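You operate a simulated robot arm through the tools that you are given. There is no shell and no other tool. Be economical: measure what you need, move in short steps, check, and stop when the job is done.

Carry out the task below with a simulated two-armed robot. There is one attempt and no reset: what you move stays moved.

## Task
On the worktop by the fridge, fold the checked cloth in half and then in half again.
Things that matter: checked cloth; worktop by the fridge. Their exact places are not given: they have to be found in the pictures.

The check looks at the end state, three seconds after you hand in, the way a careful person would. Anything else that was tipped, shoved, dropped, spilled or broken makes it a failure. Flat cloth is picked up by pressing the open fingertips on it (5 to 10 N) and closing them slowly along it; thin cloth reads only 2 to 8 mm in the jaws.

## Robot
Two 7-joint arms with two-finger parallel grippers on one trunk, on a base that drives. Base frame: it is fixed to the floor where the robot stands at the start and does not move with it; the origin is under the middle of the robot, x ahead of it, y to its left, z up. Lengths are in m, angles in rad, forces in N, time in s.
The left shoulder is at the start at [0.07, 0.133, 1.201], the right one opposite. With the tool pointing down near the work surface each hand reaches from about 0.1 to 0.64 m from the robot's upright axis, wherever it stands, measured 20 degrees to its own side. Places, roughly: checked cloth [0.5, -0.1, 0.9]; worktop by the fridge [0.6, 0, 0.9]. Payload 1.57 kg a hand.
The tool frame of a hand sits at the grasp point between the pads (the TCP): z along the fingers, y along the line on which they close. The tips reach 0.03 m beyond it. Largest opening 0.08 m; finger width 0.017, thickness 0.012; the body of the gripper, 0.04 by 0.082 m, starts 0.08 m behind the TCP.
Orientation is that of the tool frame in the base frame, as a unit quaternion [x, y, z, w]. With the fingers straight down and closing along the base's y, the tool's x points along the base's -x, its y along +y and its z along -z.

## Interface
- The arms move only by the tool step_arm. It takes "left_rows", "right_rows" or both (then of equal length, played together; a hand with none holds still); each is a list of rows, each a list of 7 numbers: the shift along the tool's x, y, z in m, then the turn, a rotation vector about the tool's x, y, z in degrees, then the finger opening in m, from 0 to 0.08. In form: [[x, y, z, ax, ay, az, jaw], ...]. A call has 1 to 8 rows; each row shifts and turns the commanded pose from where the row before left it, along the tool's axes as they then stand. A row lasts 0.2 s, in which the tool goes at most 0.05 m and 0.15 rad; a call with a longer step from one row to the next is refused whole, and so is a gripper value outside its range. Where a pose cannot be reached the arm comes as near as it can. A force on the tool above 40 N (or 10 N above the force at the start of the call, whichever is more), or a blocked arm, ends the call early, and 0.2 s more pass. Each finger travels about 0.153 m/s and halts on what it meets, pressing with about 42 N; the grip force reading is that of the motor and also rises with nothing between the fingers. The clock runs only during rows and for 0.2 s after the last one: add rows that do not move to give the fingers time. It gives the time, the measured TCP pose, the force on the tool (base axes), the opening and the grip force at its end, in the units of the frame above (readings bear some noise), with the torque about the TCP (base axes, N m) and any sound that the robot's microphone picked up.
- Cameras (640 x 400 px; columns grow to the right, rows downward): "scene" is now at [0.1237, -0.0226, 1.4053]; the picture's right is [-0.29, -0.96, 0.00], its down [-0.77, 0.24, -0.59] and it looks along [0.56, -0.17, -0.81] (base axes); focal length 278 px, centre (320, 200). "left" rides on the left gripper at [0.072, 0.007, -0.122] in its tool frame; the picture's right is [-0.09, 1.00, 0.00], its down [-0.84, -0.08, -0.54] and it looks along [-0.54, -0.05, 0.84] (tool axes); focal length 238 px, centre (320, 200). "right" rides on the right gripper at [0.072, -0.007, -0.122] in its tool frame; the picture's right is [0.09, 1.00, 0.00], its down [-0.84, 0.08, -0.54] and it looks along [-0.54, 0.05, 0.84] (tool axes); focal length 238 px, centre (320, 200).
- capture(camera): a new picture of that camera. No time passes.
- lift_body(by): slides the trunk up (or, below 0, down) by that many m; the arms and the scene camera ride with it, the base frame stays. It gives what a move gives, with no picture.
- roll_base(legs): drives the robot by 1 to 6 legs, each [ahead, left, turn to the left] in m, m and rad, along the robot's own axes; the way and the turn of a leg run together, so that a leg with both is an arc; at most 1.5 m and 3.142 rad a leg. The arms and the cameras ride along, it lands a little off, and it stops where it bumps. It gives what a move gives.
- head_to(pan, tilt): turns the head with the scene camera to pan (to the left, within 1.501 rad either way) and tilt (down, from -0.506 to 1.204), counted from straight ahead of the robot. It gives what a move gives.
- pixel_to_xyz(camera, pixels): for up to 12 pixels [column, row] of the newest picture of that camera ("zoom" is the newest enlarged one), the place [x, y, z] in the base frame of the surface seen there, good to about 0.003 m. No time passes.
- close_up(camera, box): a new picture of the part [left, top, right, bottom] of that camera's present view, enlarged. No time passes.
- finish_job(): hands the job in; it is judged then, once.

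Keep the steps short. Do not move on a guess: measure, check each grasp and each placing, and mend mistakes. In all there are 80 turns and 62 pictures (those below and enlarged ones count). Leave the grippers open and the arms clear of the work at the hand-in unless told otherwise, and finish with a single line.

The tools are called after "Emit:" as a command line: name --argument value ..., lists and objects as JSON in quotes. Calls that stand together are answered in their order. step_arm: Moves the arms, as the interface text tells. Its arguments: {"type":"object","properties":{"left_rows":{"type":"array","items":{"type":"array","items":{"type":"number"}}},"right_rows":{"type":"array","items":{"type":"array","items":{"type":"number"}}}},"required":[]} The other tools are called the same way: lift_body (by) slides the trunk up or down; roll_base (legs) drives the base; head_to (pan, tilt) turns the head that bears the scene camera; capture (camera) takes a picture; pixel_to_xyz (camera, pixels) gives the place of the surface under pixels of a picture; close_up (camera, box) takes an enlarged picture of a part of a camera's view; finish_job () hands the job in.

At the start:

```text
clock: 0.0
left_position: [0.4631, 0.158, 1.0579]
left_tcp_rot: [0.0, 1.0, -0.001, 0.0]
left_wrist_force: [0.6, 0.4, 0.3]
left_moment: [-0.01, 0.02, 0.0]
left_finger_gap: 0.0802
left_grip_force: 0.0
right_position: [0.3679, -0.2561, 1.0774]
right_tcp_rot: [0.0, 1.0, 0.0, 0.0]
right_wrist_force: [0.3, 0.8, 1.1]
right_moment: [0.0, 0.02, 0.02]
right_finger_gap: 0.08
right_grip_force: 0.0
trunk travel left (down, up): [-0.775, 0.165]
robot x, y, heading: [0.002, 0.0, -0.0]
head pan, tilt: [-0.297, 0.941]
```

scene: 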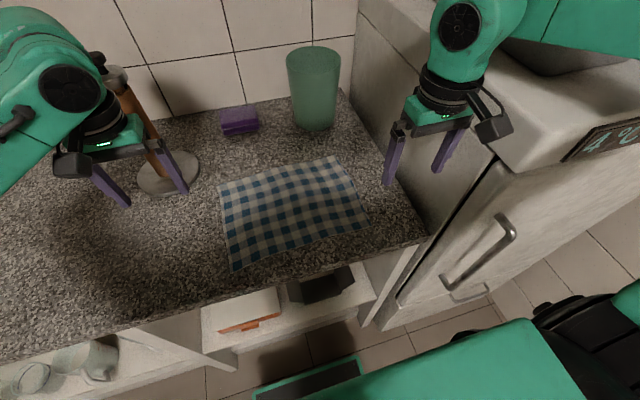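
right: 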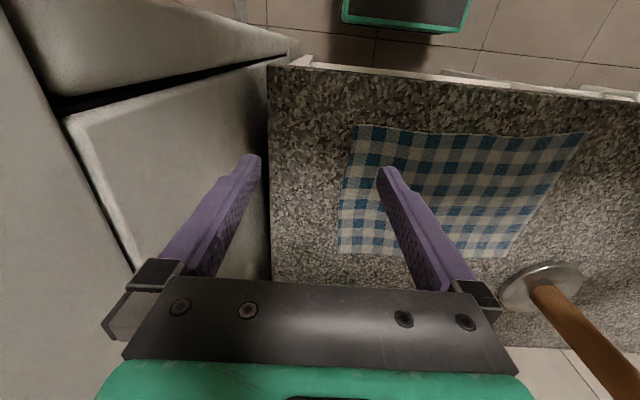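
left: 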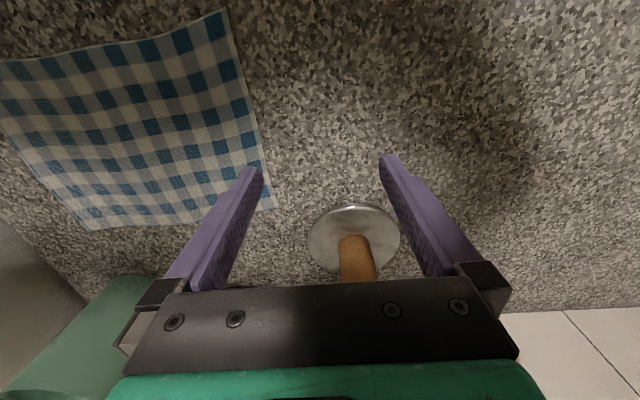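

I see the checked cloth in the scene picture with corners near (219,184), (337,158), (368,226), (232,270). I'll measure these, plus the worktop, the edge, the cup, the sponge and the stand.

Emit:
pixel_to_xyz --camera "scene" --pixels '[[220, 186], [336, 160], [366, 225], [233, 268], [295, 210], [200, 240], [300, 262], [425, 235], [312, 125], [240, 130], [170, 185], [130, 90]]'

Emit:
close_up --camera "scene" --box '[190, 130, 400, 280]'

```text
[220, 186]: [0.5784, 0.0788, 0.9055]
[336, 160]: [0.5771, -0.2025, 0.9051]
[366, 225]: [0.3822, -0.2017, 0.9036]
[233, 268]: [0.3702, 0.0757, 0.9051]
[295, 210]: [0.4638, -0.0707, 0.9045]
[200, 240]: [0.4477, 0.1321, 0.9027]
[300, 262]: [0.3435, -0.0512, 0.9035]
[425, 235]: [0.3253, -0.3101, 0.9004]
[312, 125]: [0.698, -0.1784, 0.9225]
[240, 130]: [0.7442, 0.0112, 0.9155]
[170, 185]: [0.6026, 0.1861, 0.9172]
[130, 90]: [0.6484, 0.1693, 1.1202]
```

```text
2.67 times, centred on (295, 205) of scene
```

zoom: 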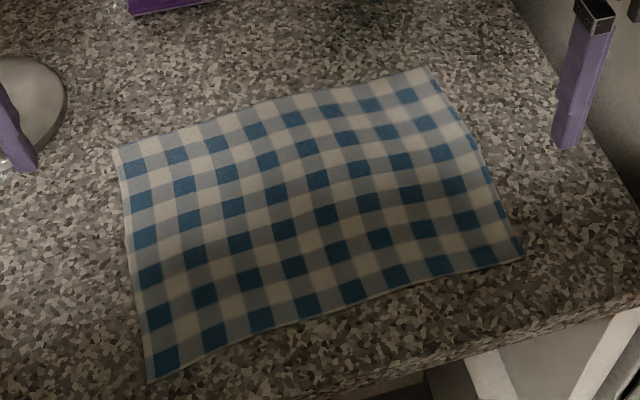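

The cloth spans roughly x 0.37–0.58 and y −0.21–0.08. I'll read the exact corners from the enlarged view: (151,378), (523,252), (428,67), (114,148), along with the edge midpoints.

Emit:
pixel_to_xyz --camera "zoom" --pixels '[[151, 378], [522, 252], [427, 69], [115, 149], [340, 308], [270, 98], [130, 260], [478, 155], [560, 300], [160, 398], [600, 305]]'

```text
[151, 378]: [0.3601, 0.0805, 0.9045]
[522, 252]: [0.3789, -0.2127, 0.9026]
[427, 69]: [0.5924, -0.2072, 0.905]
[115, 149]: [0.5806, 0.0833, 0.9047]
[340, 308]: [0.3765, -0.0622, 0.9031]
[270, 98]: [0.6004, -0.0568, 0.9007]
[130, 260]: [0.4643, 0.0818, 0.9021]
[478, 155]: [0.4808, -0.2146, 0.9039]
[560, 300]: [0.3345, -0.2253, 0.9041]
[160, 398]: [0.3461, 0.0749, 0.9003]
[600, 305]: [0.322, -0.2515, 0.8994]
```

Corners measured: near-left (0.360, 0.081), near-right (0.379, −0.213), far-right (0.592, −0.207), far-left (0.580, 0.083). I plan to bring the near edge over to the far edge with both hands. First both hands hover above the near corners with the jaws partly open.

Emit:
step_arm --left_rows '[[0.0225, -0.027, 0.0245, 0, 0, 0, 0.06], [0.0225, -0.027, 0.0245, 0, 0, 0, 0.04], [0.0225, -0.027, 0.0245, 0, 0, 0, 0.036], [0.0225, -0.027, 0.0245, 0, 0, 0, 0.036], [0, 0, 0, 0, 0, 0, 0.036]]' --right_rows '[[-0.006, 0.01825, 0.02925, 0, 0, 0, 0.06], [-0.006, 0.01825, 0.02925, 0, 0, 0, 0.04], [-0.006, 0.01825, 0.02925, 0, 0, 0, 0.036], [-0.006, 0.01825, 0.02925, 0, 0, 0, 0.036], [0, 0, 0, 0, 0, 0, 0.036]]'

Emit:
capture --camera "left"

Emit:
capture --camera "right"

```text
clock: 1.2
left_position: [0.3756, 0.0517, 0.9536]
left_tcp_rot: [-0.001, 1.0, -0.001, 0.0]
left_wrist_force: [-0.2, 0.4, -0.3]
left_moment: [0.01, 0.0, 0.0]
left_finger_gap: 0.036
left_grip_force: 0.1
right_position: [0.3915, -0.1823, 0.9602]
right_tcp_rot: [0.0, 1.0, 0.0, 0.0]
right_wrist_force: [0.0, 0.4, 0.2]
right_moment: [0.01, 0.01, 0.0]
right_finger_gap: 0.0358
right_grip_force: 0.0
trunk travel left (down, up): [-0.775, 0.165]
robot x, y, heading: [-0.0024, -0.0001, -0.003]
head pan, tilt: [-0.297, 0.941]
```

```text
57 pictures are left
```

left: 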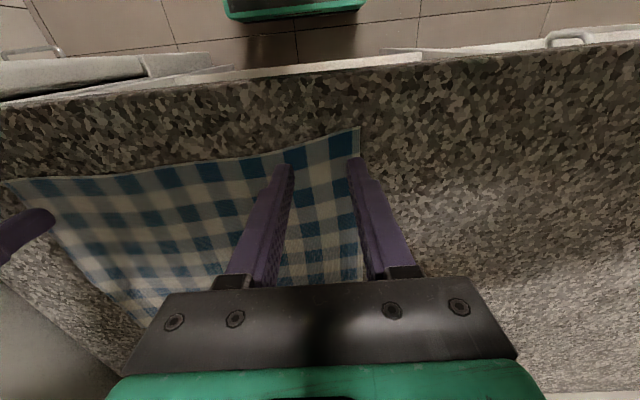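

```text
56 pictures are left
```

right: 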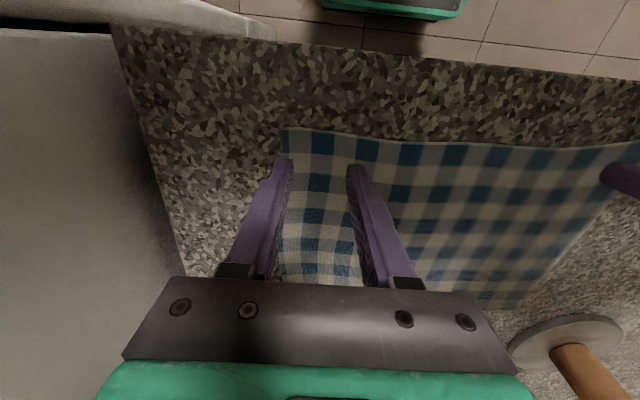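

The fingers straddle the corners. The outer fingers sit almost on the side edges, and the near edge is about 2 cm closer to the robot than the tips. I'll shift a little inward and toward the near edge, then lower to just above the cloth.

Emit:
step_arm --left_rows '[[0.01, -0.008, 0.008, 0, 0, 0, 0.036], [0, 0, 0.008, 0, 0, 0, 0.036], [0, 0, 0, 0, 0, 0, 0.036]]' --right_rows '[[0.008, 0.005, 0.012, 0, 0, 0, 0.036], [0, 0, 0.011, 0, 0, 0, 0.036], [0, 0, 0, 0, 0, 0, 0.036]]'

Emit:
capture --camera "left"

Emit:
capture --camera "right"

```text
clock: 2.0
left_position: [0.3668, 0.0428, 0.9421]
left_tcp_rot: [0.0, 1.0, 0.0, 0.0]
left_wrist_force: [-0.3, 0.5, 0.3]
left_moment: [-0.01, 0.02, 0.02]
left_finger_gap: 0.0361
left_grip_force: 0.1
right_position: [0.3827, -0.1775, 0.9388]
right_tcp_rot: [0.001, 1.0, 0.0, 0.0]
right_wrist_force: [0.5, 0.4, -0.1]
right_moment: [-0.01, 0.0, -0.01]
right_finger_gap: 0.036
right_grip_force: 0.0
trunk travel left (down, up): [-0.775, 0.165]
robot x, y, heading: [-0.004, -0.0015, 0.0]
head pan, tilt: [-0.297, 0.941]
```

```text
55 pictures are left
```

left: 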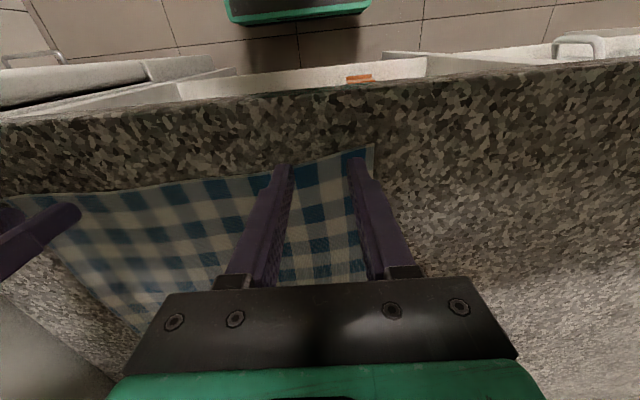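

```text
54 pictures are left
```

right: 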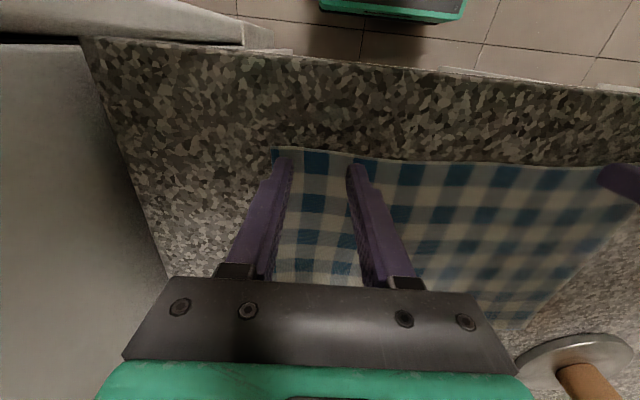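

The cloth's edge is slanted in both views, so the inner fingertips would land right on the edge. I'll shift both hands about 9 mm back onto the cloth, then go down slowly until there is light contact.

Emit:
step_arm --left_rows '[[-0.009, 0, 0, 0, 0, 0, 0.036], [0, 0, 0.005, 0, 0, 0, 0.036], [0, 0, 0.004, 0, 0, 0, 0.036], [0, 0, 0, 0, 0, 0, 0.036]]' --right_rows '[[-0.009, 0, 0, 0, 0, 0, 0.036], [0, 0, 0.003, 0, 0, 0, 0.036], [0, 0, 0.003, 0, 0, 0, 0.036], [0, 0, 0, 0, 0, 0, 0.036]]'

```text
clock: 3.0
left_position: [0.3728, 0.0435, 0.9338]
left_tcp_rot: [0.0, 1.0, 0.001, 0.001]
left_wrist_force: [0.4, 0.7, -1.5]
left_moment: [-0.04, 0.01, 0.03]
left_finger_gap: 0.0363
left_grip_force: 0.1
right_position: [0.3933, -0.1793, 0.9323]
right_tcp_rot: [0.0, 1.0, 0.0, 0.0]
right_wrist_force: [0.1, -0.5, 0.5]
right_moment: [-0.01, -0.01, 0.01]
right_finger_gap: 0.0359
right_grip_force: 0.1
trunk travel left (down, up): [-0.775, 0.165]
robot x, y, heading: [-0.0003, -0.001, 0.004]
head pan, tilt: [-0.297, 0.941]
```

The left just touches (−1.5 N?) and the right does not yet. I'll lower a bit more in small steps.

Emit:
step_arm --left_rows '[[0, 0, 0.001, 0, 0, 0, 0.036], [0, 0, 0.001, 0, 0, 0, 0.036], [0, 0, 0, 0, 0, 0, 0.036]]' --right_rows '[[0, 0, 0.001, 0, 0, 0, 0.036], [0, 0, 0.001, 0, 0, 0, 0.036], [0, 0, 0, 0, 0, 0, 0.036]]'

```text
clock: 3.8
left_position: [0.3722, 0.0421, 0.9343]
left_tcp_rot: [0.0, 1.0, -0.001, 0.001]
left_wrist_force: [0.8, 0.2, 1.1]
left_moment: [-0.02, -0.01, -0.02]
left_finger_gap: 0.036
left_grip_force: 0.1
right_position: [0.3927, -0.1792, 0.9315]
right_tcp_rot: [0.0, 1.0, 0.0, 0.001]
right_wrist_force: [3.1, -3.2, 19.2]
right_moment: [-0.4, -0.02, 0.07]
right_finger_gap: 0.0362
right_grip_force: 0.5
trunk travel left (down, up): [-0.775, 0.165]
robot x, y, heading: [0.0015, -0.0011, -0.0]
head pan, tilt: [-0.297, 0.941]
```

The right reads 19 N, which is too hard, so I'll back it off 0.6 mm. The left is still free and goes down 1 mm.

Emit:
step_arm --left_rows '[[0, 0, 0.001, 0, 0, 0, 0.036], [0, 0, 0, 0, 0, 0, 0.036]]' --right_rows '[[0, 0, -0.0006, 0, 0, 0, 0.036], [0, 0, 0, 0, 0, 0, 0.036]]'

```text
clock: 4.4
left_position: [0.3723, 0.0424, 0.9311]
left_tcp_rot: [-0.001, 1.0, -0.001, 0.0]
left_wrist_force: [0.3, -0.3, 0.1]
left_moment: [-0.03, -0.03, 0.01]
left_finger_gap: 0.036
left_grip_force: 0.2
right_position: [0.3934, -0.1789, 0.9307]
right_tcp_rot: [0.0, 1.0, 0.0, 0.001]
right_wrist_force: [2.6, -1.5, 19.6]
right_moment: [-0.36, -0.07, 0.03]
right_finger_gap: 0.0364
right_grip_force: 0.5
trunk travel left (down, up): [-0.775, 0.165]
robot x, y, heading: [-0.0003, 0.001, 0.001]
head pan, tilt: [-0.297, 0.941]
```

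Emit:
step_arm --left_rows '[[0, 0, 0.001, 0, 0, 0, 0.036], [0, 0, 0, 0, 0, 0, 0.036]]' --right_rows '[[0, 0, -0.0007, 0, 0, 0, 0.036], [0, 0, 0, 0, 0, 0, 0.036]]'

```text
clock: 5.0
left_position: [0.3717, 0.0427, 0.9316]
left_tcp_rot: [0.0, 1.0, -0.001, 0.001]
left_wrist_force: [-1.5, 0.1, 10.0]
left_moment: [0.11, 0.06, -0.03]
left_finger_gap: 0.0359
left_grip_force: 0.0
right_position: [0.3921, -0.179, 0.9314]
right_tcp_rot: [-0.001, 1.0, 0.001, 0.0]
right_wrist_force: [0.7, 0.6, 5.8]
right_moment: [-0.04, 0.0, -0.03]
right_finger_gap: 0.0361
right_grip_force: 0.1
trunk travel left (down, up): [-0.775, 0.165]
robot x, y, heading: [0.0019, -0.0006, 0.001]
head pan, tilt: [-0.297, 0.941]
```

The left presses with 10 N and the right with about 6 N, which is in the wanted range. Now I'll close both jaws slowly along the cloth.

Emit:
step_arm --left_rows '[[0, 0, 0, 0, 0, 0, 0.031], [0, 0, 0, 0, 0, 0, 0.026], [0, 0, 0, 0, 0, 0, 0.021], [0, 0, 0, 0, 0, 0, 0.016], [0, 0, 0, 0, 0, 0, 0.011], [0, 0, 0, 0, 0, 0, 0.006], [0, 0, 0, 0, 0, 0, 0.0], [0, 0, 0, 0, 0, 0, 0.0]]' --right_rows '[[0, 0, 0, 0, 0, 0, 0.031], [0, 0, 0, 0, 0, 0, 0.026], [0, 0, 0, 0, 0, 0, 0.021], [0, 0, 0, 0, 0, 0, 0.016], [0, 0, 0, 0, 0, 0, 0.011], [0, 0, 0, 0, 0, 0, 0.006], [0, 0, 0, 0, 0, 0, 0.0], [0, 0, 0, 0, 0, 0, 0.0]]'

Emit:
capture --camera "left"

Emit:
capture --camera "right"

```text
clock: 6.8
left_position: [0.3725, 0.0417, 0.9324]
left_tcp_rot: [0.0, 1.0, 0.0, 0.001]
left_wrist_force: [0.3, 1.1, 16.7]
left_moment: [0.01, 0.03, 0.0]
left_finger_gap: 0.0071
left_grip_force: 25.7
right_position: [0.3929, -0.1785, 0.9317]
right_tcp_rot: [0.0, 1.0, 0.001, 0.002]
right_wrist_force: [0.3, 0.3, 1.2]
right_moment: [-0.02, 0.01, 0.01]
right_finger_gap: 0.0
right_grip_force: 21.4
trunk travel left (down, up): [-0.775, 0.165]
robot x, y, heading: [-0.0016, -0.0016, -0.002]
head pan, tilt: [-0.297, 0.941]
```

```text
53 pictures are left
```

left: 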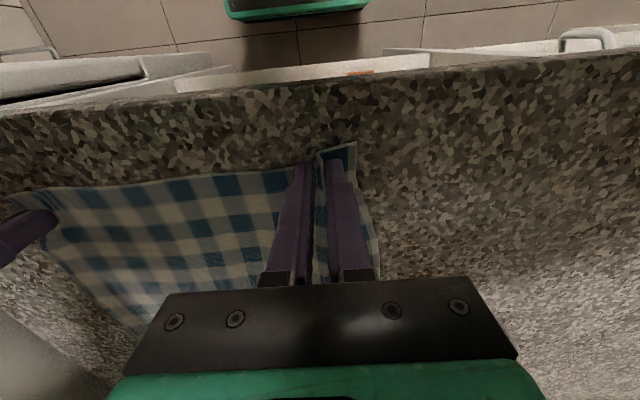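

```text
52 pictures are left
```

right: 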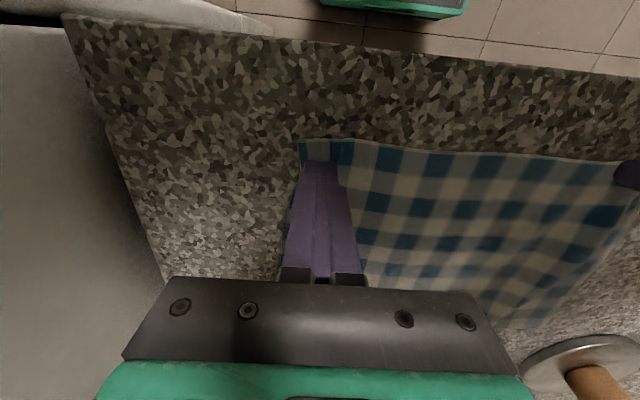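

The left jaw holds a 7 mm pinch. The right jaw slid to 0 without cloth. I'll keep the left closed, raise the right 6 mm, reopen it and press again more firmly.

Emit:
step_arm --left_rows '[[0, 0, -0.001, 0, 0, 0, 0.0], [0, 0, 0, 0, 0, 0, 0.0], [0, 0, 0, 0, 0, 0, 0.0], [0, 0, 0, 0, 0, 0, 0.0]]' --right_rows '[[0, 0, -0.008, 0, 0, 0, 0.0], [0, 0.003, 0, 0, 0, 0, 0.036], [0, 0, 0, 0, 0, 0, 0.036], [0, 0, 0.006, 0, 0, 0, 0.036]]'

Emit:
capture --camera "right"

```text
clock: 7.8
left_position: [0.3732, 0.0416, 0.9311]
left_tcp_rot: [0.0, 1.0, 0.001, -0.001]
left_wrist_force: [-0.1, -1.2, 3.4]
left_moment: [0.0, 0.04, 0.04]
left_finger_gap: 0.007
left_grip_force: 26.6
right_position: [0.3916, -0.1759, 0.9333]
right_tcp_rot: [0.001, 1.0, 0.0, 0.0]
right_wrist_force: [0.3, 0.2, 0.4]
right_moment: [-0.01, 0.01, 0.0]
right_finger_gap: 0.0362
right_grip_force: 0.1
trunk travel left (down, up): [-0.775, 0.165]
robot x, y, heading: [0.0012, 0.0007, -0.001]
head pan, tilt: [-0.297, 0.941]
```

```text
51 pictures are left
```

right: 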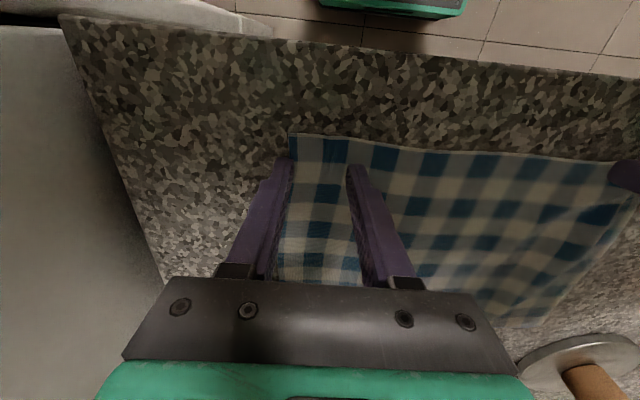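

The cloth moved inward slightly, so the outer finger is on its side edge (column 290). I'll lift, shift 8 mm inward and 5 mm nearer the front edge, then press down.

Emit:
step_arm --right_rows '[[0.0, 0, -0.003, 0, 0, 0, 0.036], [0.005, 0.008, 0, 0, 0, 0, 0.036], [0, 0, 0.0045, 0, 0, 0, 0.036], [0, 0, 0.001, 0, 0, 0, 0.036], [0, 0, 0, 0, 0, 0, 0.036]]' --left_rows '[[0, 0, 0, 0, 0, 0, 0.0], [0, 0, 0, 0, 0, 0, 0.0], [0, 0, 0, 0, 0, 0, 0.0], [0, 0, 0, 0, 0, 0, 0.0], [0, 0, 0, 0, 0, 0, 0.0]]'

```text
clock: 9.0
left_position: [0.3744, 0.0426, 0.9317]
left_tcp_rot: [-0.001, 1.0, 0.0, 0.0]
left_wrist_force: [-0.2, 0.4, 0.9]
left_moment: [-0.03, -0.04, -0.03]
left_finger_gap: 0.0068
left_grip_force: 26.1
right_position: [0.3883, -0.168, 0.9323]
right_tcp_rot: [0.0, 1.0, 0.0, 0.0]
right_wrist_force: [0.0, 0.0, 1.2]
right_moment: [0.0, 0.02, 0.0]
right_finger_gap: 0.036
right_grip_force: 0.1
trunk travel left (down, up): [-0.775, 0.165]
robot x, y, heading: [0.0006, -0.0009, 0.006]
head pan, tilt: [-0.297, 0.941]
```

Emit:
step_arm --right_rows '[[0, 0, 0.0009, 0, 0, 0, 0.036], [0, 0, 0, 0, 0, 0, 0.036]]'

```text
clock: 9.6
left_position: [0.3738, 0.0411, 0.9324]
left_tcp_rot: [0.0, 1.0, 0.001, 0.0]
left_wrist_force: [0.0, 0.1, 0.4]
left_moment: [0.05, 0.0, 0.0]
left_finger_gap: 0.0069
left_grip_force: 26.3
right_position: [0.3891, -0.1674, 0.9314]
right_tcp_rot: [0.0, 1.0, 0.0, 0.001]
right_wrist_force: [0.6, -1.5, 10.5]
right_moment: [-0.2, -0.02, 0.03]
right_finger_gap: 0.0368
right_grip_force: 0.7
trunk travel left (down, up): [-0.775, 0.165]
robot x, y, heading: [0.0007, -0.0018, 0.004]
head pan, tilt: [-0.297, 0.941]
```

It reads 10.5 N, but the moment shows the outer finger carries nearly all of it. I'll tilt 1° about the tool x to even this out and then check.

Emit:
step_arm --right_rows '[[0, 0, 0, 1.0, 0, 0, 0.036], [0, 0, 0, 0, 0, 0, 0.036]]'

```text
clock: 10.2
left_position: [0.3728, 0.0427, 0.9329]
left_tcp_rot: [0.0, 1.0, 0.0, 0.0]
left_wrist_force: [-0.1, 0.7, 1.1]
left_moment: [0.01, 0.03, 0.0]
left_finger_gap: 0.0068
left_grip_force: 26.7
right_position: [0.388, -0.1664, 0.9307]
right_tcp_rot: [-0.001, 1.0, -0.008, 0.002]
right_wrist_force: [4.6, 0.5, 20.2]
right_moment: [0.56, 0.0, -0.08]
right_finger_gap: 0.0365
right_grip_force: 0.4
trunk travel left (down, up): [-0.775, 0.165]
robot x, y, heading: [-0.0008, -0.002, 0.003]
head pan, tilt: [-0.297, 0.941]
```

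Now the inner finger carries it (+0.56 N m, 20 N). I'll undo half the tilt and rise slightly.

Emit:
step_arm --right_rows '[[0, 0, -0.0002, -0.6, 0, 0, 0.036], [0, 0, 0, 0, 0, 0, 0.036]]'

```text
clock: 10.8
left_position: [0.3734, 0.0438, 0.9331]
left_tcp_rot: [0.0, 1.0, -0.001, 0.001]
left_wrist_force: [0.7, -1.1, 0.2]
left_moment: [0.0, -0.03, -0.02]
left_finger_gap: 0.0067
left_grip_force: 26.6
right_position: [0.3892, -0.168, 0.9318]
right_tcp_rot: [0.0, 1.0, -0.004, 0.002]
right_wrist_force: [5.1, -0.4, 23.4]
right_moment: [0.34, -0.09, -0.13]
right_finger_gap: 0.0361
right_grip_force: 0.1
trunk travel left (down, up): [-0.775, 0.165]
robot x, y, heading: [0.0004, 0.0004, -0.002]
head pan, tilt: [-0.297, 0.941]
```

Emit:
step_arm --right_rows '[[0, 0, -0.0006, -0.2, 0, 0, 0.036], [0, 0, 0, 0, 0, 0, 0.036]]'

```text
clock: 11.4
left_position: [0.3736, 0.0428, 0.9318]
left_tcp_rot: [0.0, 1.0, -0.001, 0.0]
left_wrist_force: [0.3, -0.6, 0.3]
left_moment: [0.01, 0.01, 0.01]
left_finger_gap: 0.0068
left_grip_force: 26.8
right_position: [0.3872, -0.1674, 0.9313]
right_tcp_rot: [0.0, 1.0, -0.002, 0.002]
right_wrist_force: [3.8, 0.4, 18.8]
right_moment: [0.11, -0.08, -0.02]
right_finger_gap: 0.0362
right_grip_force: 0.2
trunk travel left (down, up): [-0.775, 0.165]
robot x, y, heading: [0.0006, -0.0006, -0.003]
head pan, tilt: [-0.297, 0.941]
```

The load is balanced now, and still 19 N. I'll rise 0.5 mm more and then close slowly.

Emit:
step_arm --right_rows '[[0, 0, -0.0005, 0, 0, 0, 0.034], [0, 0, 0, 0, 0, 0, 0.029], [0, 0, 0, 0, 0, 0, 0.024], [0, 0, 0, 0, 0, 0, 0.019], [0, 0, 0, 0, 0, 0, 0.014], [0, 0, 0, 0, 0, 0, 0.008], [0, 0, 0, 0, 0, 0, 0.0], [0, 0, 0, 0, 0, 0, 0.0]]'

Emit:
capture --camera "right"

```text
clock: 13.2
left_position: [0.3728, 0.0422, 0.9315]
left_tcp_rot: [0.0, 1.0, 0.0, 0.0]
left_wrist_force: [-0.1, -3.9, 1.5]
left_moment: [-0.16, -0.06, -0.01]
left_finger_gap: 0.007
left_grip_force: 25.9
right_position: [0.3893, -0.1677, 0.9325]
right_tcp_rot: [0.0, 1.0, -0.002, -0.001]
right_wrist_force: [0.2, 3.7, 0.7]
right_moment: [0.13, 0.01, -0.04]
right_finger_gap: 0.0019
right_grip_force: 24.0
trunk travel left (down, up): [-0.775, 0.165]
robot x, y, heading: [0.002, -0.0021, 0.0]
head pan, tilt: [-0.297, 0.941]
```

```text
50 pictures are left
```

right: 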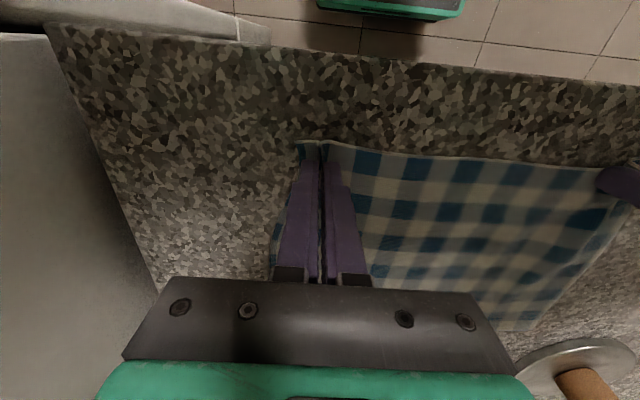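

The right now reads 1.9 mm, and there is about 4 N of tension between the hands, so it grips cloth. I'll ease the hands 2 mm together, lift both 3 cm and check.

Emit:
step_arm --left_rows '[[0, -0.002, -0.005, 0, 0, 0, 0.0], [0, 0, -0.012, 0, 0, 0, 0.0], [0, 0, -0.013, 0, 0, 0, 0.0]]' --right_rows '[[0, 0.002, -0.005, 0, 0, 0, 0.0], [0, 0, -0.012, 0, 0, 0, 0.0], [0, 0, -0.013, 0, 0, 0, 0.0]]'

Emit:
close_up --camera "scene" --box '[160, 120, 440, 295]'

```text
clock: 14.0
left_position: [0.371, 0.04, 0.9621]
left_tcp_rot: [0.001, 1.0, 0.0, -0.001]
left_wrist_force: [-0.5, -1.6, -1.1]
left_moment: [-0.03, 0.0, 0.03]
left_finger_gap: 0.0068
left_grip_force: 26.5
right_position: [0.387, -0.1667, 0.9614]
right_tcp_rot: [0.0, 1.0, -0.002, 0.0]
right_wrist_force: [-0.6, 0.9, -0.4]
right_moment: [0.02, -0.01, 0.01]
right_finger_gap: 0.002
right_grip_force: 23.5
trunk travel left (down, up): [-0.775, 0.165]
robot x, y, heading: [0.0024, 0.0034, -0.004]
head pan, tilt: [-0.297, 0.941]
```

```text
2.29 times, centred on (300, 208) of scene
```

zoom: 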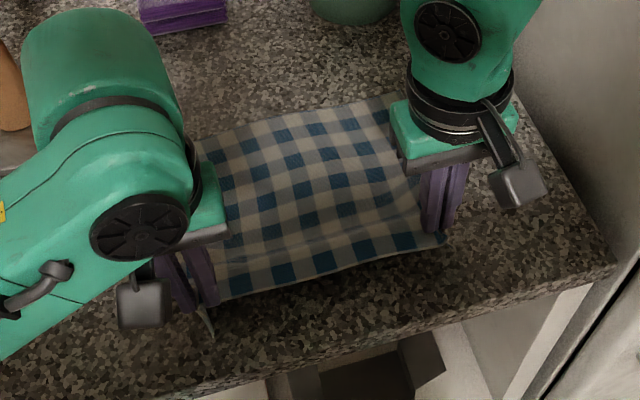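

Both corners are held and the near edge is lifted evenly. I'll carry it in an arc toward the far edge: first up and forward 0.1 m.

Emit:
step_arm --left_rows '[[-0.02, 0, -0.02, 0, 0, 0, 0.0], [-0.02, 0, -0.018, 0, 0, 0, 0.0], [-0.02, 0, -0.014, 0, 0, 0, 0.0], [-0.02, 0, -0.01, 0, 0, 0, 0.0], [-0.02, 0, 0, 0, 0, 0, 0.0]]' --right_rows '[[-0.02, 0, -0.02, 0, 0, 0, 0.0], [-0.02, 0, -0.018, 0, 0, 0, 0.0], [-0.02, 0, -0.014, 0, 0, 0, 0.0], [-0.02, 0, -0.01, 0, 0, 0, 0.0], [-0.02, 0, 0, 0, 0, 0, 0.0]]'

Emit:
capture --camera "scene"

Emit:
capture --camera "left"

```text
clock: 15.2
left_position: [0.4713, 0.0402, 1.0252]
left_tcp_rot: [0.0, 1.0, 0.0, -0.001]
left_wrist_force: [-0.2, -2.1, -0.7]
left_moment: [-0.05, 0.01, 0.01]
left_finger_gap: 0.0068
left_grip_force: 26.5
right_position: [0.4902, -0.1668, 1.0265]
right_tcp_rot: [0.0, 1.0, -0.001, 0.0]
right_wrist_force: [-0.1, 1.7, 0.2]
right_moment: [0.06, 0.03, 0.0]
right_finger_gap: 0.0017
right_grip_force: 23.9
trunk travel left (down, up): [-0.775, 0.165]
robot x, y, heading: [-0.0042, -0.0002, -0.001]
head pan, tilt: [-0.297, 0.941]
```

```text
48 pictures are left
```

scene: 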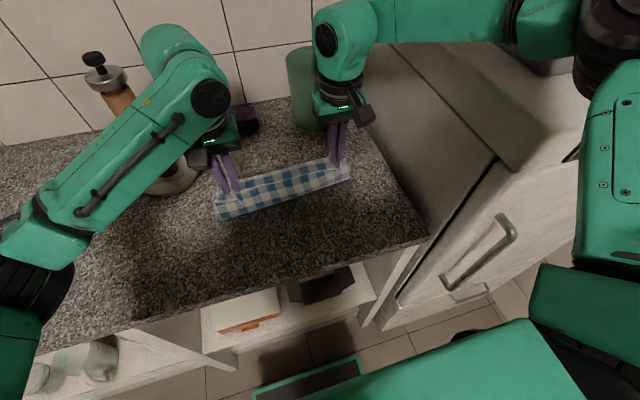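

```text
47 pictures are left
```

left: 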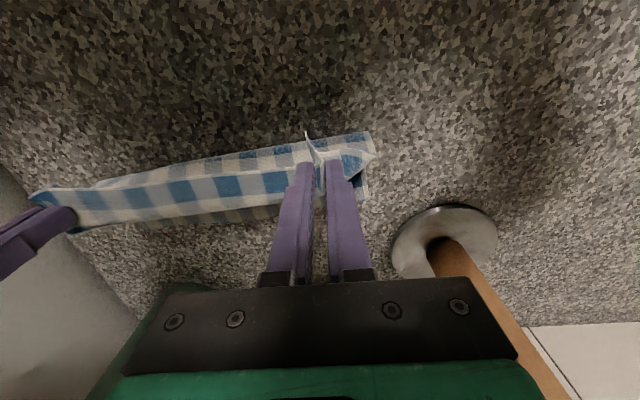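

The cloth hangs as a neat fold with both corners held. The cup is at x≈0.70 behind the right hand, so I won't tilt and will keep x below about 0.58. I'll carry on forward and down most of the way.

Emit:
step_arm --left_rows '[[-0.022, 0, 0.004, 0, 0, 0, 0.0], [-0.022, 0, 0.01, 0, 0, 0, 0.0], [-0.022, 0, 0.016, 0, 0, 0, 0.0], [-0.012, 0, 0.02, 0, 0, 0, 0.0], [-0.006, 0, 0.015, 0, 0, 0, 0.0], [0, 0, 0, 0, 0, 0, 0.0]]' --right_rows '[[-0.022, 0, 0.004, 0, 0, 0, 0.0], [-0.022, 0, 0.01, 0, 0, 0, 0.0], [-0.022, 0, 0.016, 0, 0, 0, 0.0], [-0.01, 0, 0.02, 0, 0, 0, 0.0], [-0.004, 0, 0.015, 0, 0, 0, 0.0], [0, 0, 0, 0, 0, 0, 0.0]]'

Emit:
capture --camera "scene"

Emit:
capture --camera "left"

Emit:
capture --camera "right"

```text
clock: 16.6
left_position: [0.5553, 0.0406, 0.9577]
left_tcp_rot: [-0.001, 1.0, 0.0, 0.001]
left_wrist_force: [-1.3, -9.5, -0.2]
left_moment: [-0.3, 0.04, 0.06]
left_finger_gap: 0.0008
left_grip_force: 23.2
right_position: [0.52, -0.191, 0.9728]
right_tcp_rot: [0.0, 1.0, -0.002, 0.001]
right_wrist_force: [1.0, 10.0, -0.8]
right_moment: [0.3, -0.07, -0.07]
right_finger_gap: 0.0021
right_grip_force: 23.2
right hand out of reach, approached as far as the arm can: row 2, 3, 4, 5
trunk travel left (down, up): [-0.775, 0.165]
robot x, y, heading: [-0.0007, -0.0034, 0.003]
head pan, tilt: [-0.297, 0.941]
```

```text
46 pictures are left
```

scene: 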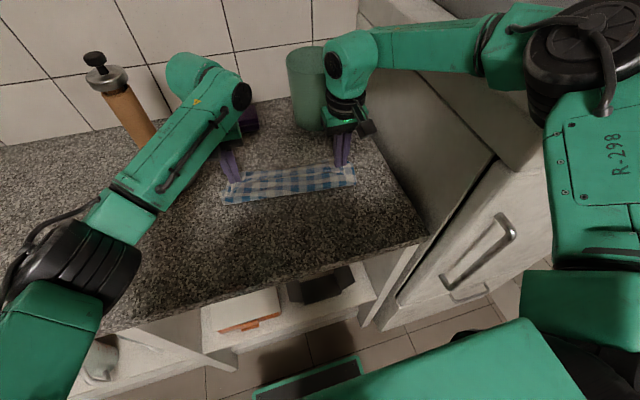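

```text
45 pictures are left
```

left: 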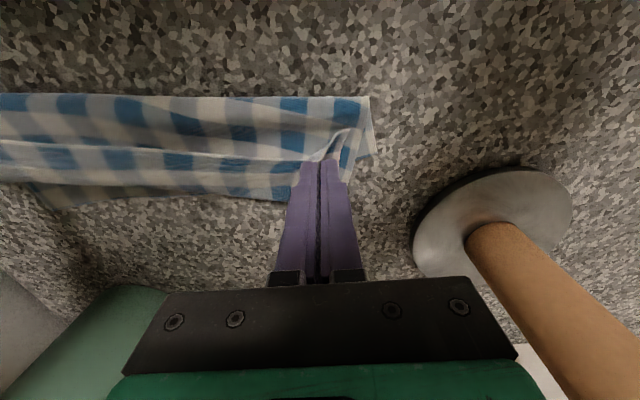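

```text
44 pictures are left
```

right: 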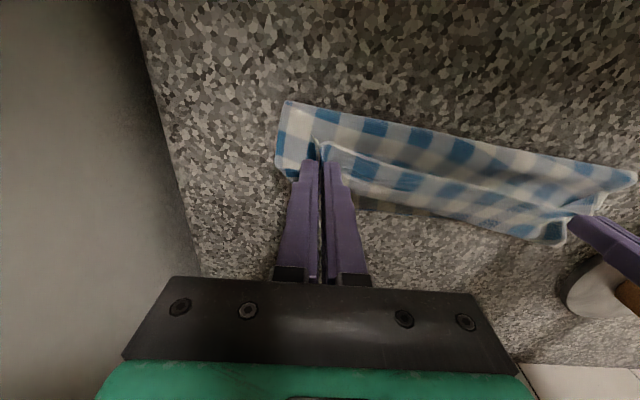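

The right arm ran out of reach, stopping at (0.52, −0.19), and it is tugging on the cloth at 10 N. Driving the base forward a few cm would fix that, so I'll measure the clearance between the base front (310,365) and the cabinet front. I'll also measure where the cloth lies.

Emit:
pixel_to_xyz --camera "scene" --pixels '[[310, 375], [260, 393], [355, 360], [205, 330], [280, 320], [330, 300], [375, 320], [310, 350], [227, 185], [222, 205], [355, 182], [310, 125]]'

Emit:
close_up --camera "scene" --box '[190, 120, 400, 250]'

```text
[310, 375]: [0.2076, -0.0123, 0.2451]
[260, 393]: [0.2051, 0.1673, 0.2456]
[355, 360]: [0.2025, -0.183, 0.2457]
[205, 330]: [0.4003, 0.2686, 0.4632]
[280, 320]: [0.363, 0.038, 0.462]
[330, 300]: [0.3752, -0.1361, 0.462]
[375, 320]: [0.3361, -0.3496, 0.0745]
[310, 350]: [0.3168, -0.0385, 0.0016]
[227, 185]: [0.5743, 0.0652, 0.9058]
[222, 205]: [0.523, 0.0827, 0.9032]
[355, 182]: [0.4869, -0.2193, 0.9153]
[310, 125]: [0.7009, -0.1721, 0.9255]
```

```text
3.05 times, centred on (295, 185) of scene
```

zoom: 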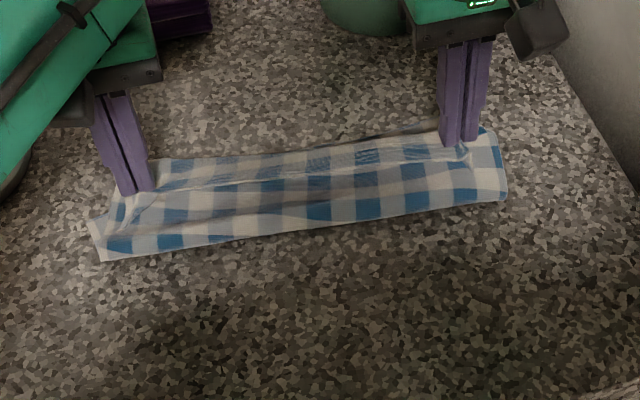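

The base front is at x≈0.21 and the cabinet front at x≈0.34, so there are about 12 cm of room. I'll pull the left hand back 5 cm and bring the right command back inside its reach, so that both are level. Then I'll let a short base drive carry both hands forward together.

Emit:
step_arm --left_rows '[[0.02, 0, -0.01, 0, 0, 0, 0.0], [0.02, 0, -0.01, 0, 0, 0, 0.0], [0.01, 0, 0, 0, 0, 0, 0.0], [0, 0, 0, 0, 0, 0, 0.0]]' --right_rows '[[0.02, 0, -0.005, 0, 0, 0, 0.0], [0.02, 0, -0.005, 0, 0, 0, 0.0], [0.015, 0, 0, 0, 0, 0, 0.0], [0, 0, 0, 0, 0, 0, 0.0]]'

```text
clock: 17.6
left_position: [0.505, 0.0415, 0.9793]
left_tcp_rot: [0.0, 1.0, 0.0, 0.0]
left_wrist_force: [-1.5, -8.9, 0.2]
left_moment: [-0.3, 0.06, 0.07]
left_finger_gap: 0.0007
left_grip_force: 23.1
right_position: [0.4683, -0.1931, 0.9822]
right_tcp_rot: [-0.001, 1.0, -0.001, 0.001]
right_wrist_force: [2.1, 8.3, -0.9]
right_moment: [0.29, -0.05, -0.07]
right_finger_gap: 0.0023
right_grip_force: 23.9
trunk travel left (down, up): [-0.775, 0.165]
robot x, y, heading: [-0.0045, 0.0001, -0.003]
head pan, tilt: [-0.297, 0.941]
```

The right hand's command was clipped to where it stopped. I'll bring it level with the left: +0.04 in x and 0.024 inward to slacken the cloth.

Emit:
step_arm --right_rows '[[-0.012, 0.012, 0, 0, 0, 0, 0.0], [-0.012, 0.012, 0, 0, 0, 0, 0.0], [-0.012, 0, 0, 0, 0, 0, 0.0], [0, 0, 0, 0, 0, 0, 0.0]]'

Emit:
capture --camera "left"

```text
clock: 18.6
left_position: [0.5054, 0.0413, 0.9783]
left_tcp_rot: [-0.001, 1.0, 0.0, 0.0]
left_wrist_force: [-0.1, -0.5, 0.6]
left_moment: [0.01, 0.01, -0.01]
left_finger_gap: 0.0006
left_grip_force: 23.0
right_position: [0.5034, -0.169, 0.9805]
right_tcp_rot: [0.0, 1.0, -0.002, 0.0]
right_wrist_force: [0.2, -0.1, 0.3]
right_moment: [-0.02, 0.03, -0.02]
right_finger_gap: 0.002
right_grip_force: 24.0
trunk travel left (down, up): [-0.775, 0.165]
robot x, y, heading: [0.0001, -0.0043, 0.005]
head pan, tilt: [-0.297, 0.941]
```

```text
42 pictures are left
```

left: 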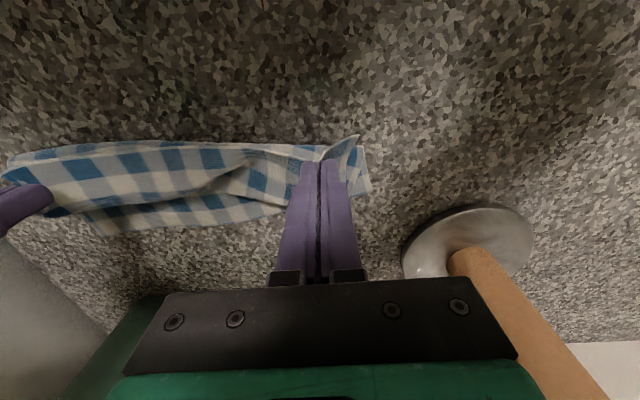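

Both hands still hold and the tension is gone. I'll drive the base 0.065 m ahead, carrying the hands to x≈0.57.

Emit:
roll_base --legs '[[0.065, 0, 0]]'

Emit:
capture --camera "scene"

Emit:
capture --camera "left"

Emit:
capture --camera "right"

```text
clock: 19.6
left_position: [0.5668, 0.0409, 0.9801]
left_tcp_rot: [0.0, 1.0, 0.0, 0.002]
left_wrist_force: [-0.1, -0.1, -0.6]
left_moment: [0.04, -0.02, 0.03]
left_finger_gap: 0.0007
left_grip_force: 22.7
right_position: [0.566, -0.1685, 0.9822]
right_tcp_rot: [0.0, 1.0, -0.002, 0.002]
right_wrist_force: [-0.8, -0.2, -0.3]
right_moment: [0.0, 0.04, -0.01]
right_finger_gap: 0.0019
right_grip_force: 23.3
trunk travel left (down, up): [-0.775, 0.165]
robot x, y, heading: [0.0645, 0.0009, -0.001]
head pan, tilt: [-0.297, 0.941]
```

```text
41 pictures are left
```

scene: 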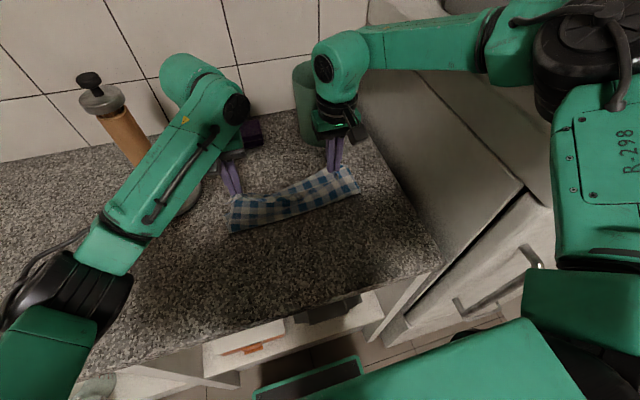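

```text
40 pictures are left
```

left: 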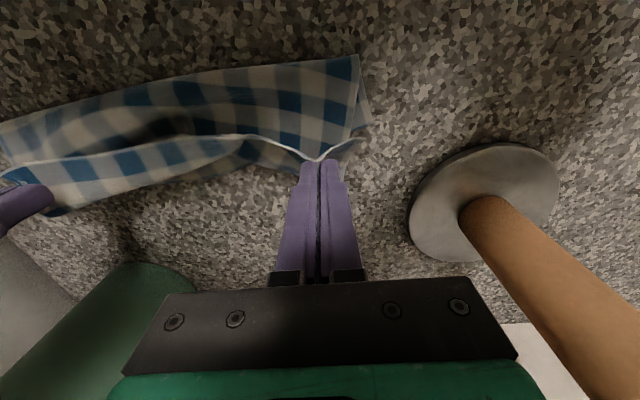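

```text
39 pictures are left
```

right: 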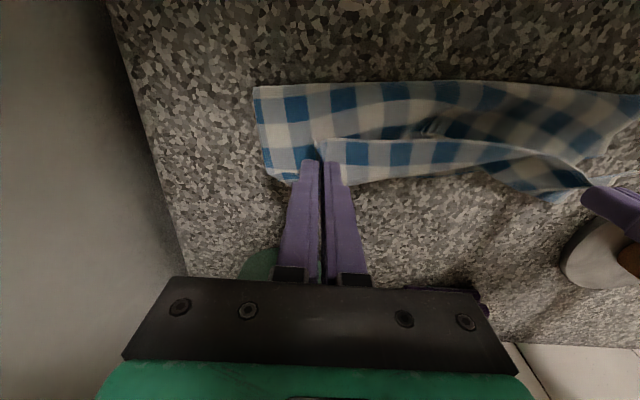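

Both corners are now over the far edge. I'll spread the left hand outward 1.2 cm to take out the slack, since its ridge slipped to a small corner grip, and lower both nearly to the worktop.

Emit:
step_arm --left_rows '[[-0.004, 0.006, 0.012, 0, 0, 0, 0.0], [-0.004, 0.006, 0.012, 0, 0, 0, 0.0], [0, 0, 0.012, 0, 0, 0, 0.0], [0, 0, 0, 0, 0, 0, 0.0]]' --right_rows '[[-0.003, 0, 0.012, 0, 0, 0, 0.0], [-0.003, 0, 0.012, 0, 0, 0, 0.0], [0, 0, 0.012, 0, 0, 0, 0.0], [0, 0, 0, 0, 0, 0, 0.0]]'

Emit:
capture --camera "left"

Emit:
capture --camera "right"

Emit:
close_up --camera "scene" --box '[190, 120, 400, 250]'

```text
clock: 20.6
left_position: [0.5779, 0.054, 0.9424]
left_tcp_rot: [0.0, 1.0, -0.001, 0.0]
left_wrist_force: [-0.1, -2.2, 0.5]
left_moment: [-0.07, -0.01, 0.04]
left_finger_gap: 0.0004
left_grip_force: 22.7
right_position: [0.5648, -0.1743, 0.949]
right_tcp_rot: [0.0, 1.0, -0.001, 0.001]
right_wrist_force: [-0.6, 2.2, 0.6]
right_moment: [0.08, 0.01, -0.02]
right_finger_gap: 0.0021
right_grip_force: 23.1
right hand out of reach, approached as far as the arm can: row 2, 3
trunk travel left (down, up): [-0.775, 0.165]
robot x, y, heading: [0.0687, -0.001, -0.005]
head pan, tilt: [-0.297, 0.941]
```

```text
38 pictures are left
```

left: 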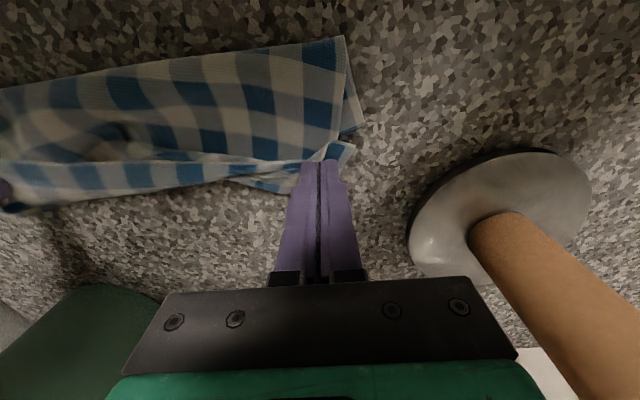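

```text
37 pictures are left
```

right: 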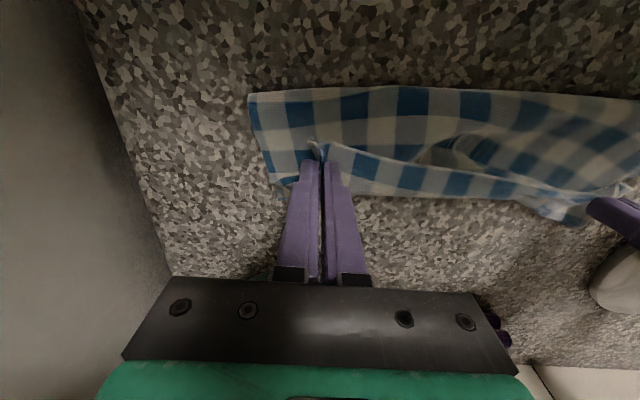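

```text
3.05 times, centred on (295, 185) of scene
```

zoom: 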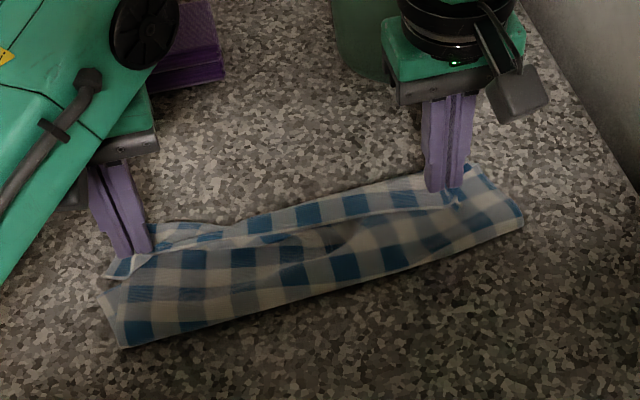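

The right hand again reaches its limit low down, at z=0.949. I'll bring it back 8 mm in x so it can go lower, set both corners down and check before releasing.

Emit:
step_arm --left_rows '[[0, 0, 0.003, 0, 0, 0, 0.0], [0, 0, 0.002, 0, 0, 0, 0.0], [0, 0, 0, 0, 0, 0, 0.0]]' --right_rows '[[0.008, 0, 0.006, 0, 0, 0, 0.0], [0, 0, 0.006, 0, 0, 0, 0.0], [0, 0, 0, 0, 0, 0, 0.0]]'

```text
clock: 21.4
left_position: [0.5788, 0.0534, 0.937]
left_tcp_rot: [0.0, 1.0, -0.002, 0.0]
left_wrist_force: [-0.1, -2.3, -0.1]
left_moment: [-0.03, -0.02, -0.02]
left_finger_gap: 0.0006
left_grip_force: 22.9
right_position: [0.5573, -0.1737, 0.9367]
right_tcp_rot: [0.0, 1.0, -0.002, 0.0]
right_wrist_force: [-0.6, 2.8, 1.0]
right_moment: [0.06, 0.0, -0.02]
right_finger_gap: 0.002
right_grip_force: 23.6
trunk travel left (down, up): [-0.775, 0.165]
robot x, y, heading: [0.0649, -0.0013, 0.003]
head pan, tilt: [-0.297, 0.941]
```

Both are low (0.937). I'll open the jaws gently to 0.03, then rise straight up 10 cm and look.

Emit:
step_arm --left_rows '[[0, 0, 0, 0, 0, 0, 0.01], [0, 0, 0, 0, 0, 0, 0.02], [0, 0, -0.005, 0, 0, 0, 0.02], [0, 0, -0.03, 0, 0, 0, 0.02], [0, 0, -0.04, 0, 0, 0, 0.02], [0.02, 0.03, -0.03, 0, 0, 0, 0.02]]' --right_rows '[[0, 0, 0, 0, 0, 0, 0.01], [0, 0, 0, 0, 0, 0, 0.02], [0, 0, -0.005, 0, 0, 0, 0.02], [0, 0, -0.03, 0, 0, 0, 0.02], [0, 0, -0.04, 0, 0, 0, 0.02], [0.02, -0.03, -0.03, 0, 0, 0, 0.02]]'

Emit:
close_up --camera "scene" --box '[190, 120, 400, 250]'

Emit:
capture --camera "left"

Emit:
capture --camera "right"

```text
clock: 22.8
left_position: [0.554, 0.0832, 1.0453]
left_tcp_rot: [-0.001, 1.0, 0.0, 0.001]
left_wrist_force: [-0.2, 0.2, -0.2]
left_moment: [0.01, -0.02, 0.01]
left_finger_gap: 0.0203
left_grip_force: 0.0
right_position: [0.5347, -0.2042, 1.0443]
right_tcp_rot: [0.0, 1.0, -0.002, 0.001]
right_wrist_force: [0.2, 0.2, 0.4]
right_moment: [0.04, -0.06, 0.0]
right_finger_gap: 0.02
right_grip_force: 0.0
trunk travel left (down, up): [-0.775, 0.165]
robot x, y, heading: [0.0626, 0.0011, -0.005]
head pan, tilt: [-0.297, 0.941]
```

```text
3.05 times, centred on (295, 185) of scene
```

zoom: 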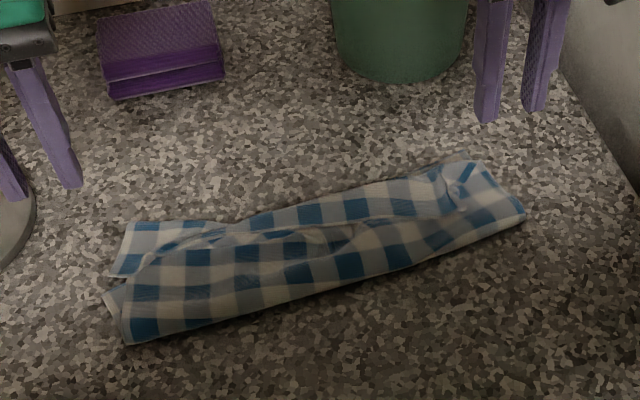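

```text
34 pictures are left
```

left: 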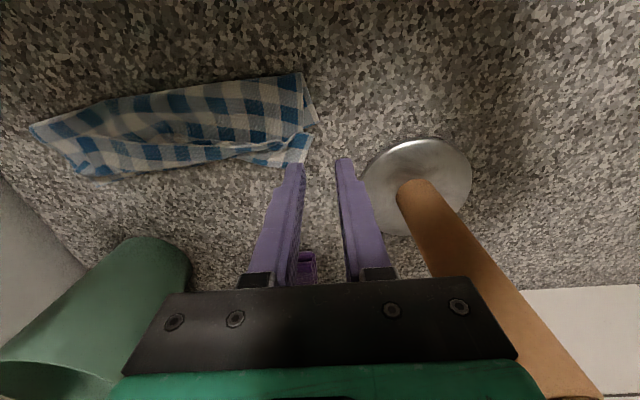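

```text
33 pictures are left
```

right: 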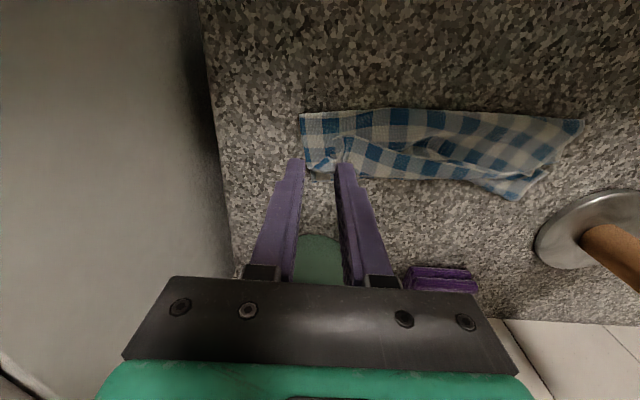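

The first fold is lying down with some rumples along the far side. I'll zoom in to understand the layers.

Emit:
close_up --camera "scene" --box '[220, 168, 368, 240]'

Emit:
pixel_to_xyz --camera "zoom" --pixels '[[20, 300], [620, 120], [480, 10], [40, 110], [150, 110], [300, 180], [450, 70], [250, 130], [520, 50], [300, 120], [400, 130], [10, 240]]'

```text
4.32 times, centred on (294, 204) of scene
```

zoom: 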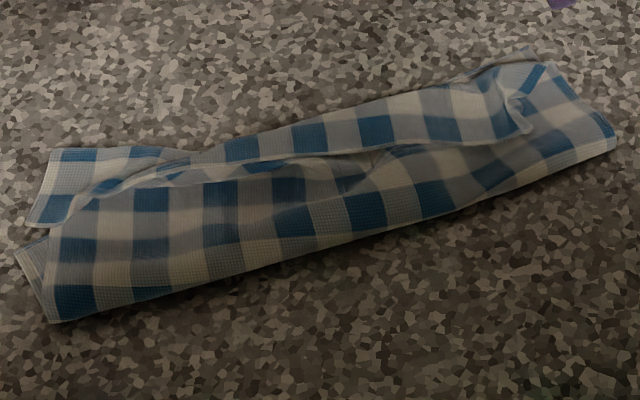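

```text
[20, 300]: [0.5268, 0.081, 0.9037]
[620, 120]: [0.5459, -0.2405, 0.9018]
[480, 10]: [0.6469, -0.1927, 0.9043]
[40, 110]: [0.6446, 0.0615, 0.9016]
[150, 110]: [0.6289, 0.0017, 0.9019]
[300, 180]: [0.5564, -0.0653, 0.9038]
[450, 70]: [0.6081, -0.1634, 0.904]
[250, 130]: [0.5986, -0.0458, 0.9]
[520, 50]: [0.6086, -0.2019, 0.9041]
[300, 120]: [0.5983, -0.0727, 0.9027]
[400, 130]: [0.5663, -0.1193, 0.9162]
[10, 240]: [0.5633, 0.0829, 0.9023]
```

I want a better look from the wrist camera to tell whether the far band is a folded-back hem on top or the bottom layer exposed.

Emit:
close_up --camera "right" --box '[290, 80, 600, 210]'

Emit:
close_up --camera "left" --box '[20, 50, 330, 200]'

```text
2.06 times, centred on (445, 145) of right
```

zoom: 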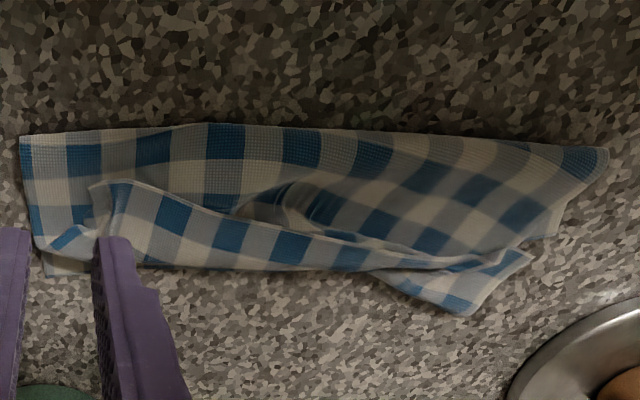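

```text
2.06 times, centred on (175, 125) of left
```

zoom: 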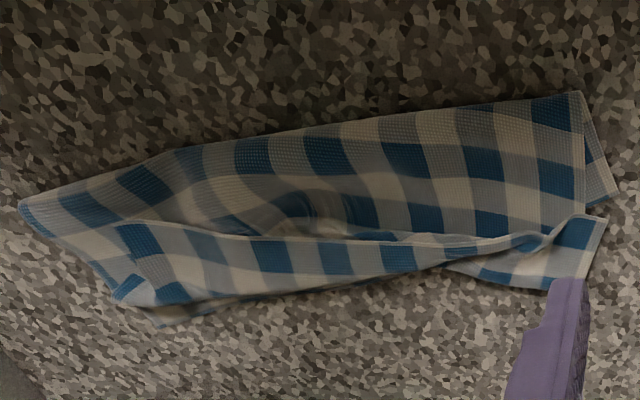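

Confirmed: the free edge of the upper layer is folded back on top as a 2–3 cm hem facing the robot, and flipping it out would match the bottom's far edge. I'll measure points along the hem's free edge and the far outline.

Emit:
pixel_to_xyz --camera "zoom" --pixels '[[118, 232], [200, 236], [270, 241], [340, 242], [420, 240], [480, 240], [525, 243], [160, 318], [300, 296], [440, 264], [545, 284], [598, 222]]'

```text
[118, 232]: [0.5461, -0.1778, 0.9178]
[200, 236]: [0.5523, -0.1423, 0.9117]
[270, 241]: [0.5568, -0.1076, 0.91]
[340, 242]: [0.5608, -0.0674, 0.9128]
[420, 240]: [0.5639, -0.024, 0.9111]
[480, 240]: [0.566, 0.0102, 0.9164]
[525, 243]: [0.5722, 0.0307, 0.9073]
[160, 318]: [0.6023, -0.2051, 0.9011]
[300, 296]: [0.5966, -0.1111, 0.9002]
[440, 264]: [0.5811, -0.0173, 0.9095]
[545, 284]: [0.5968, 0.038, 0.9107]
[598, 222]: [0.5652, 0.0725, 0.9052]
```

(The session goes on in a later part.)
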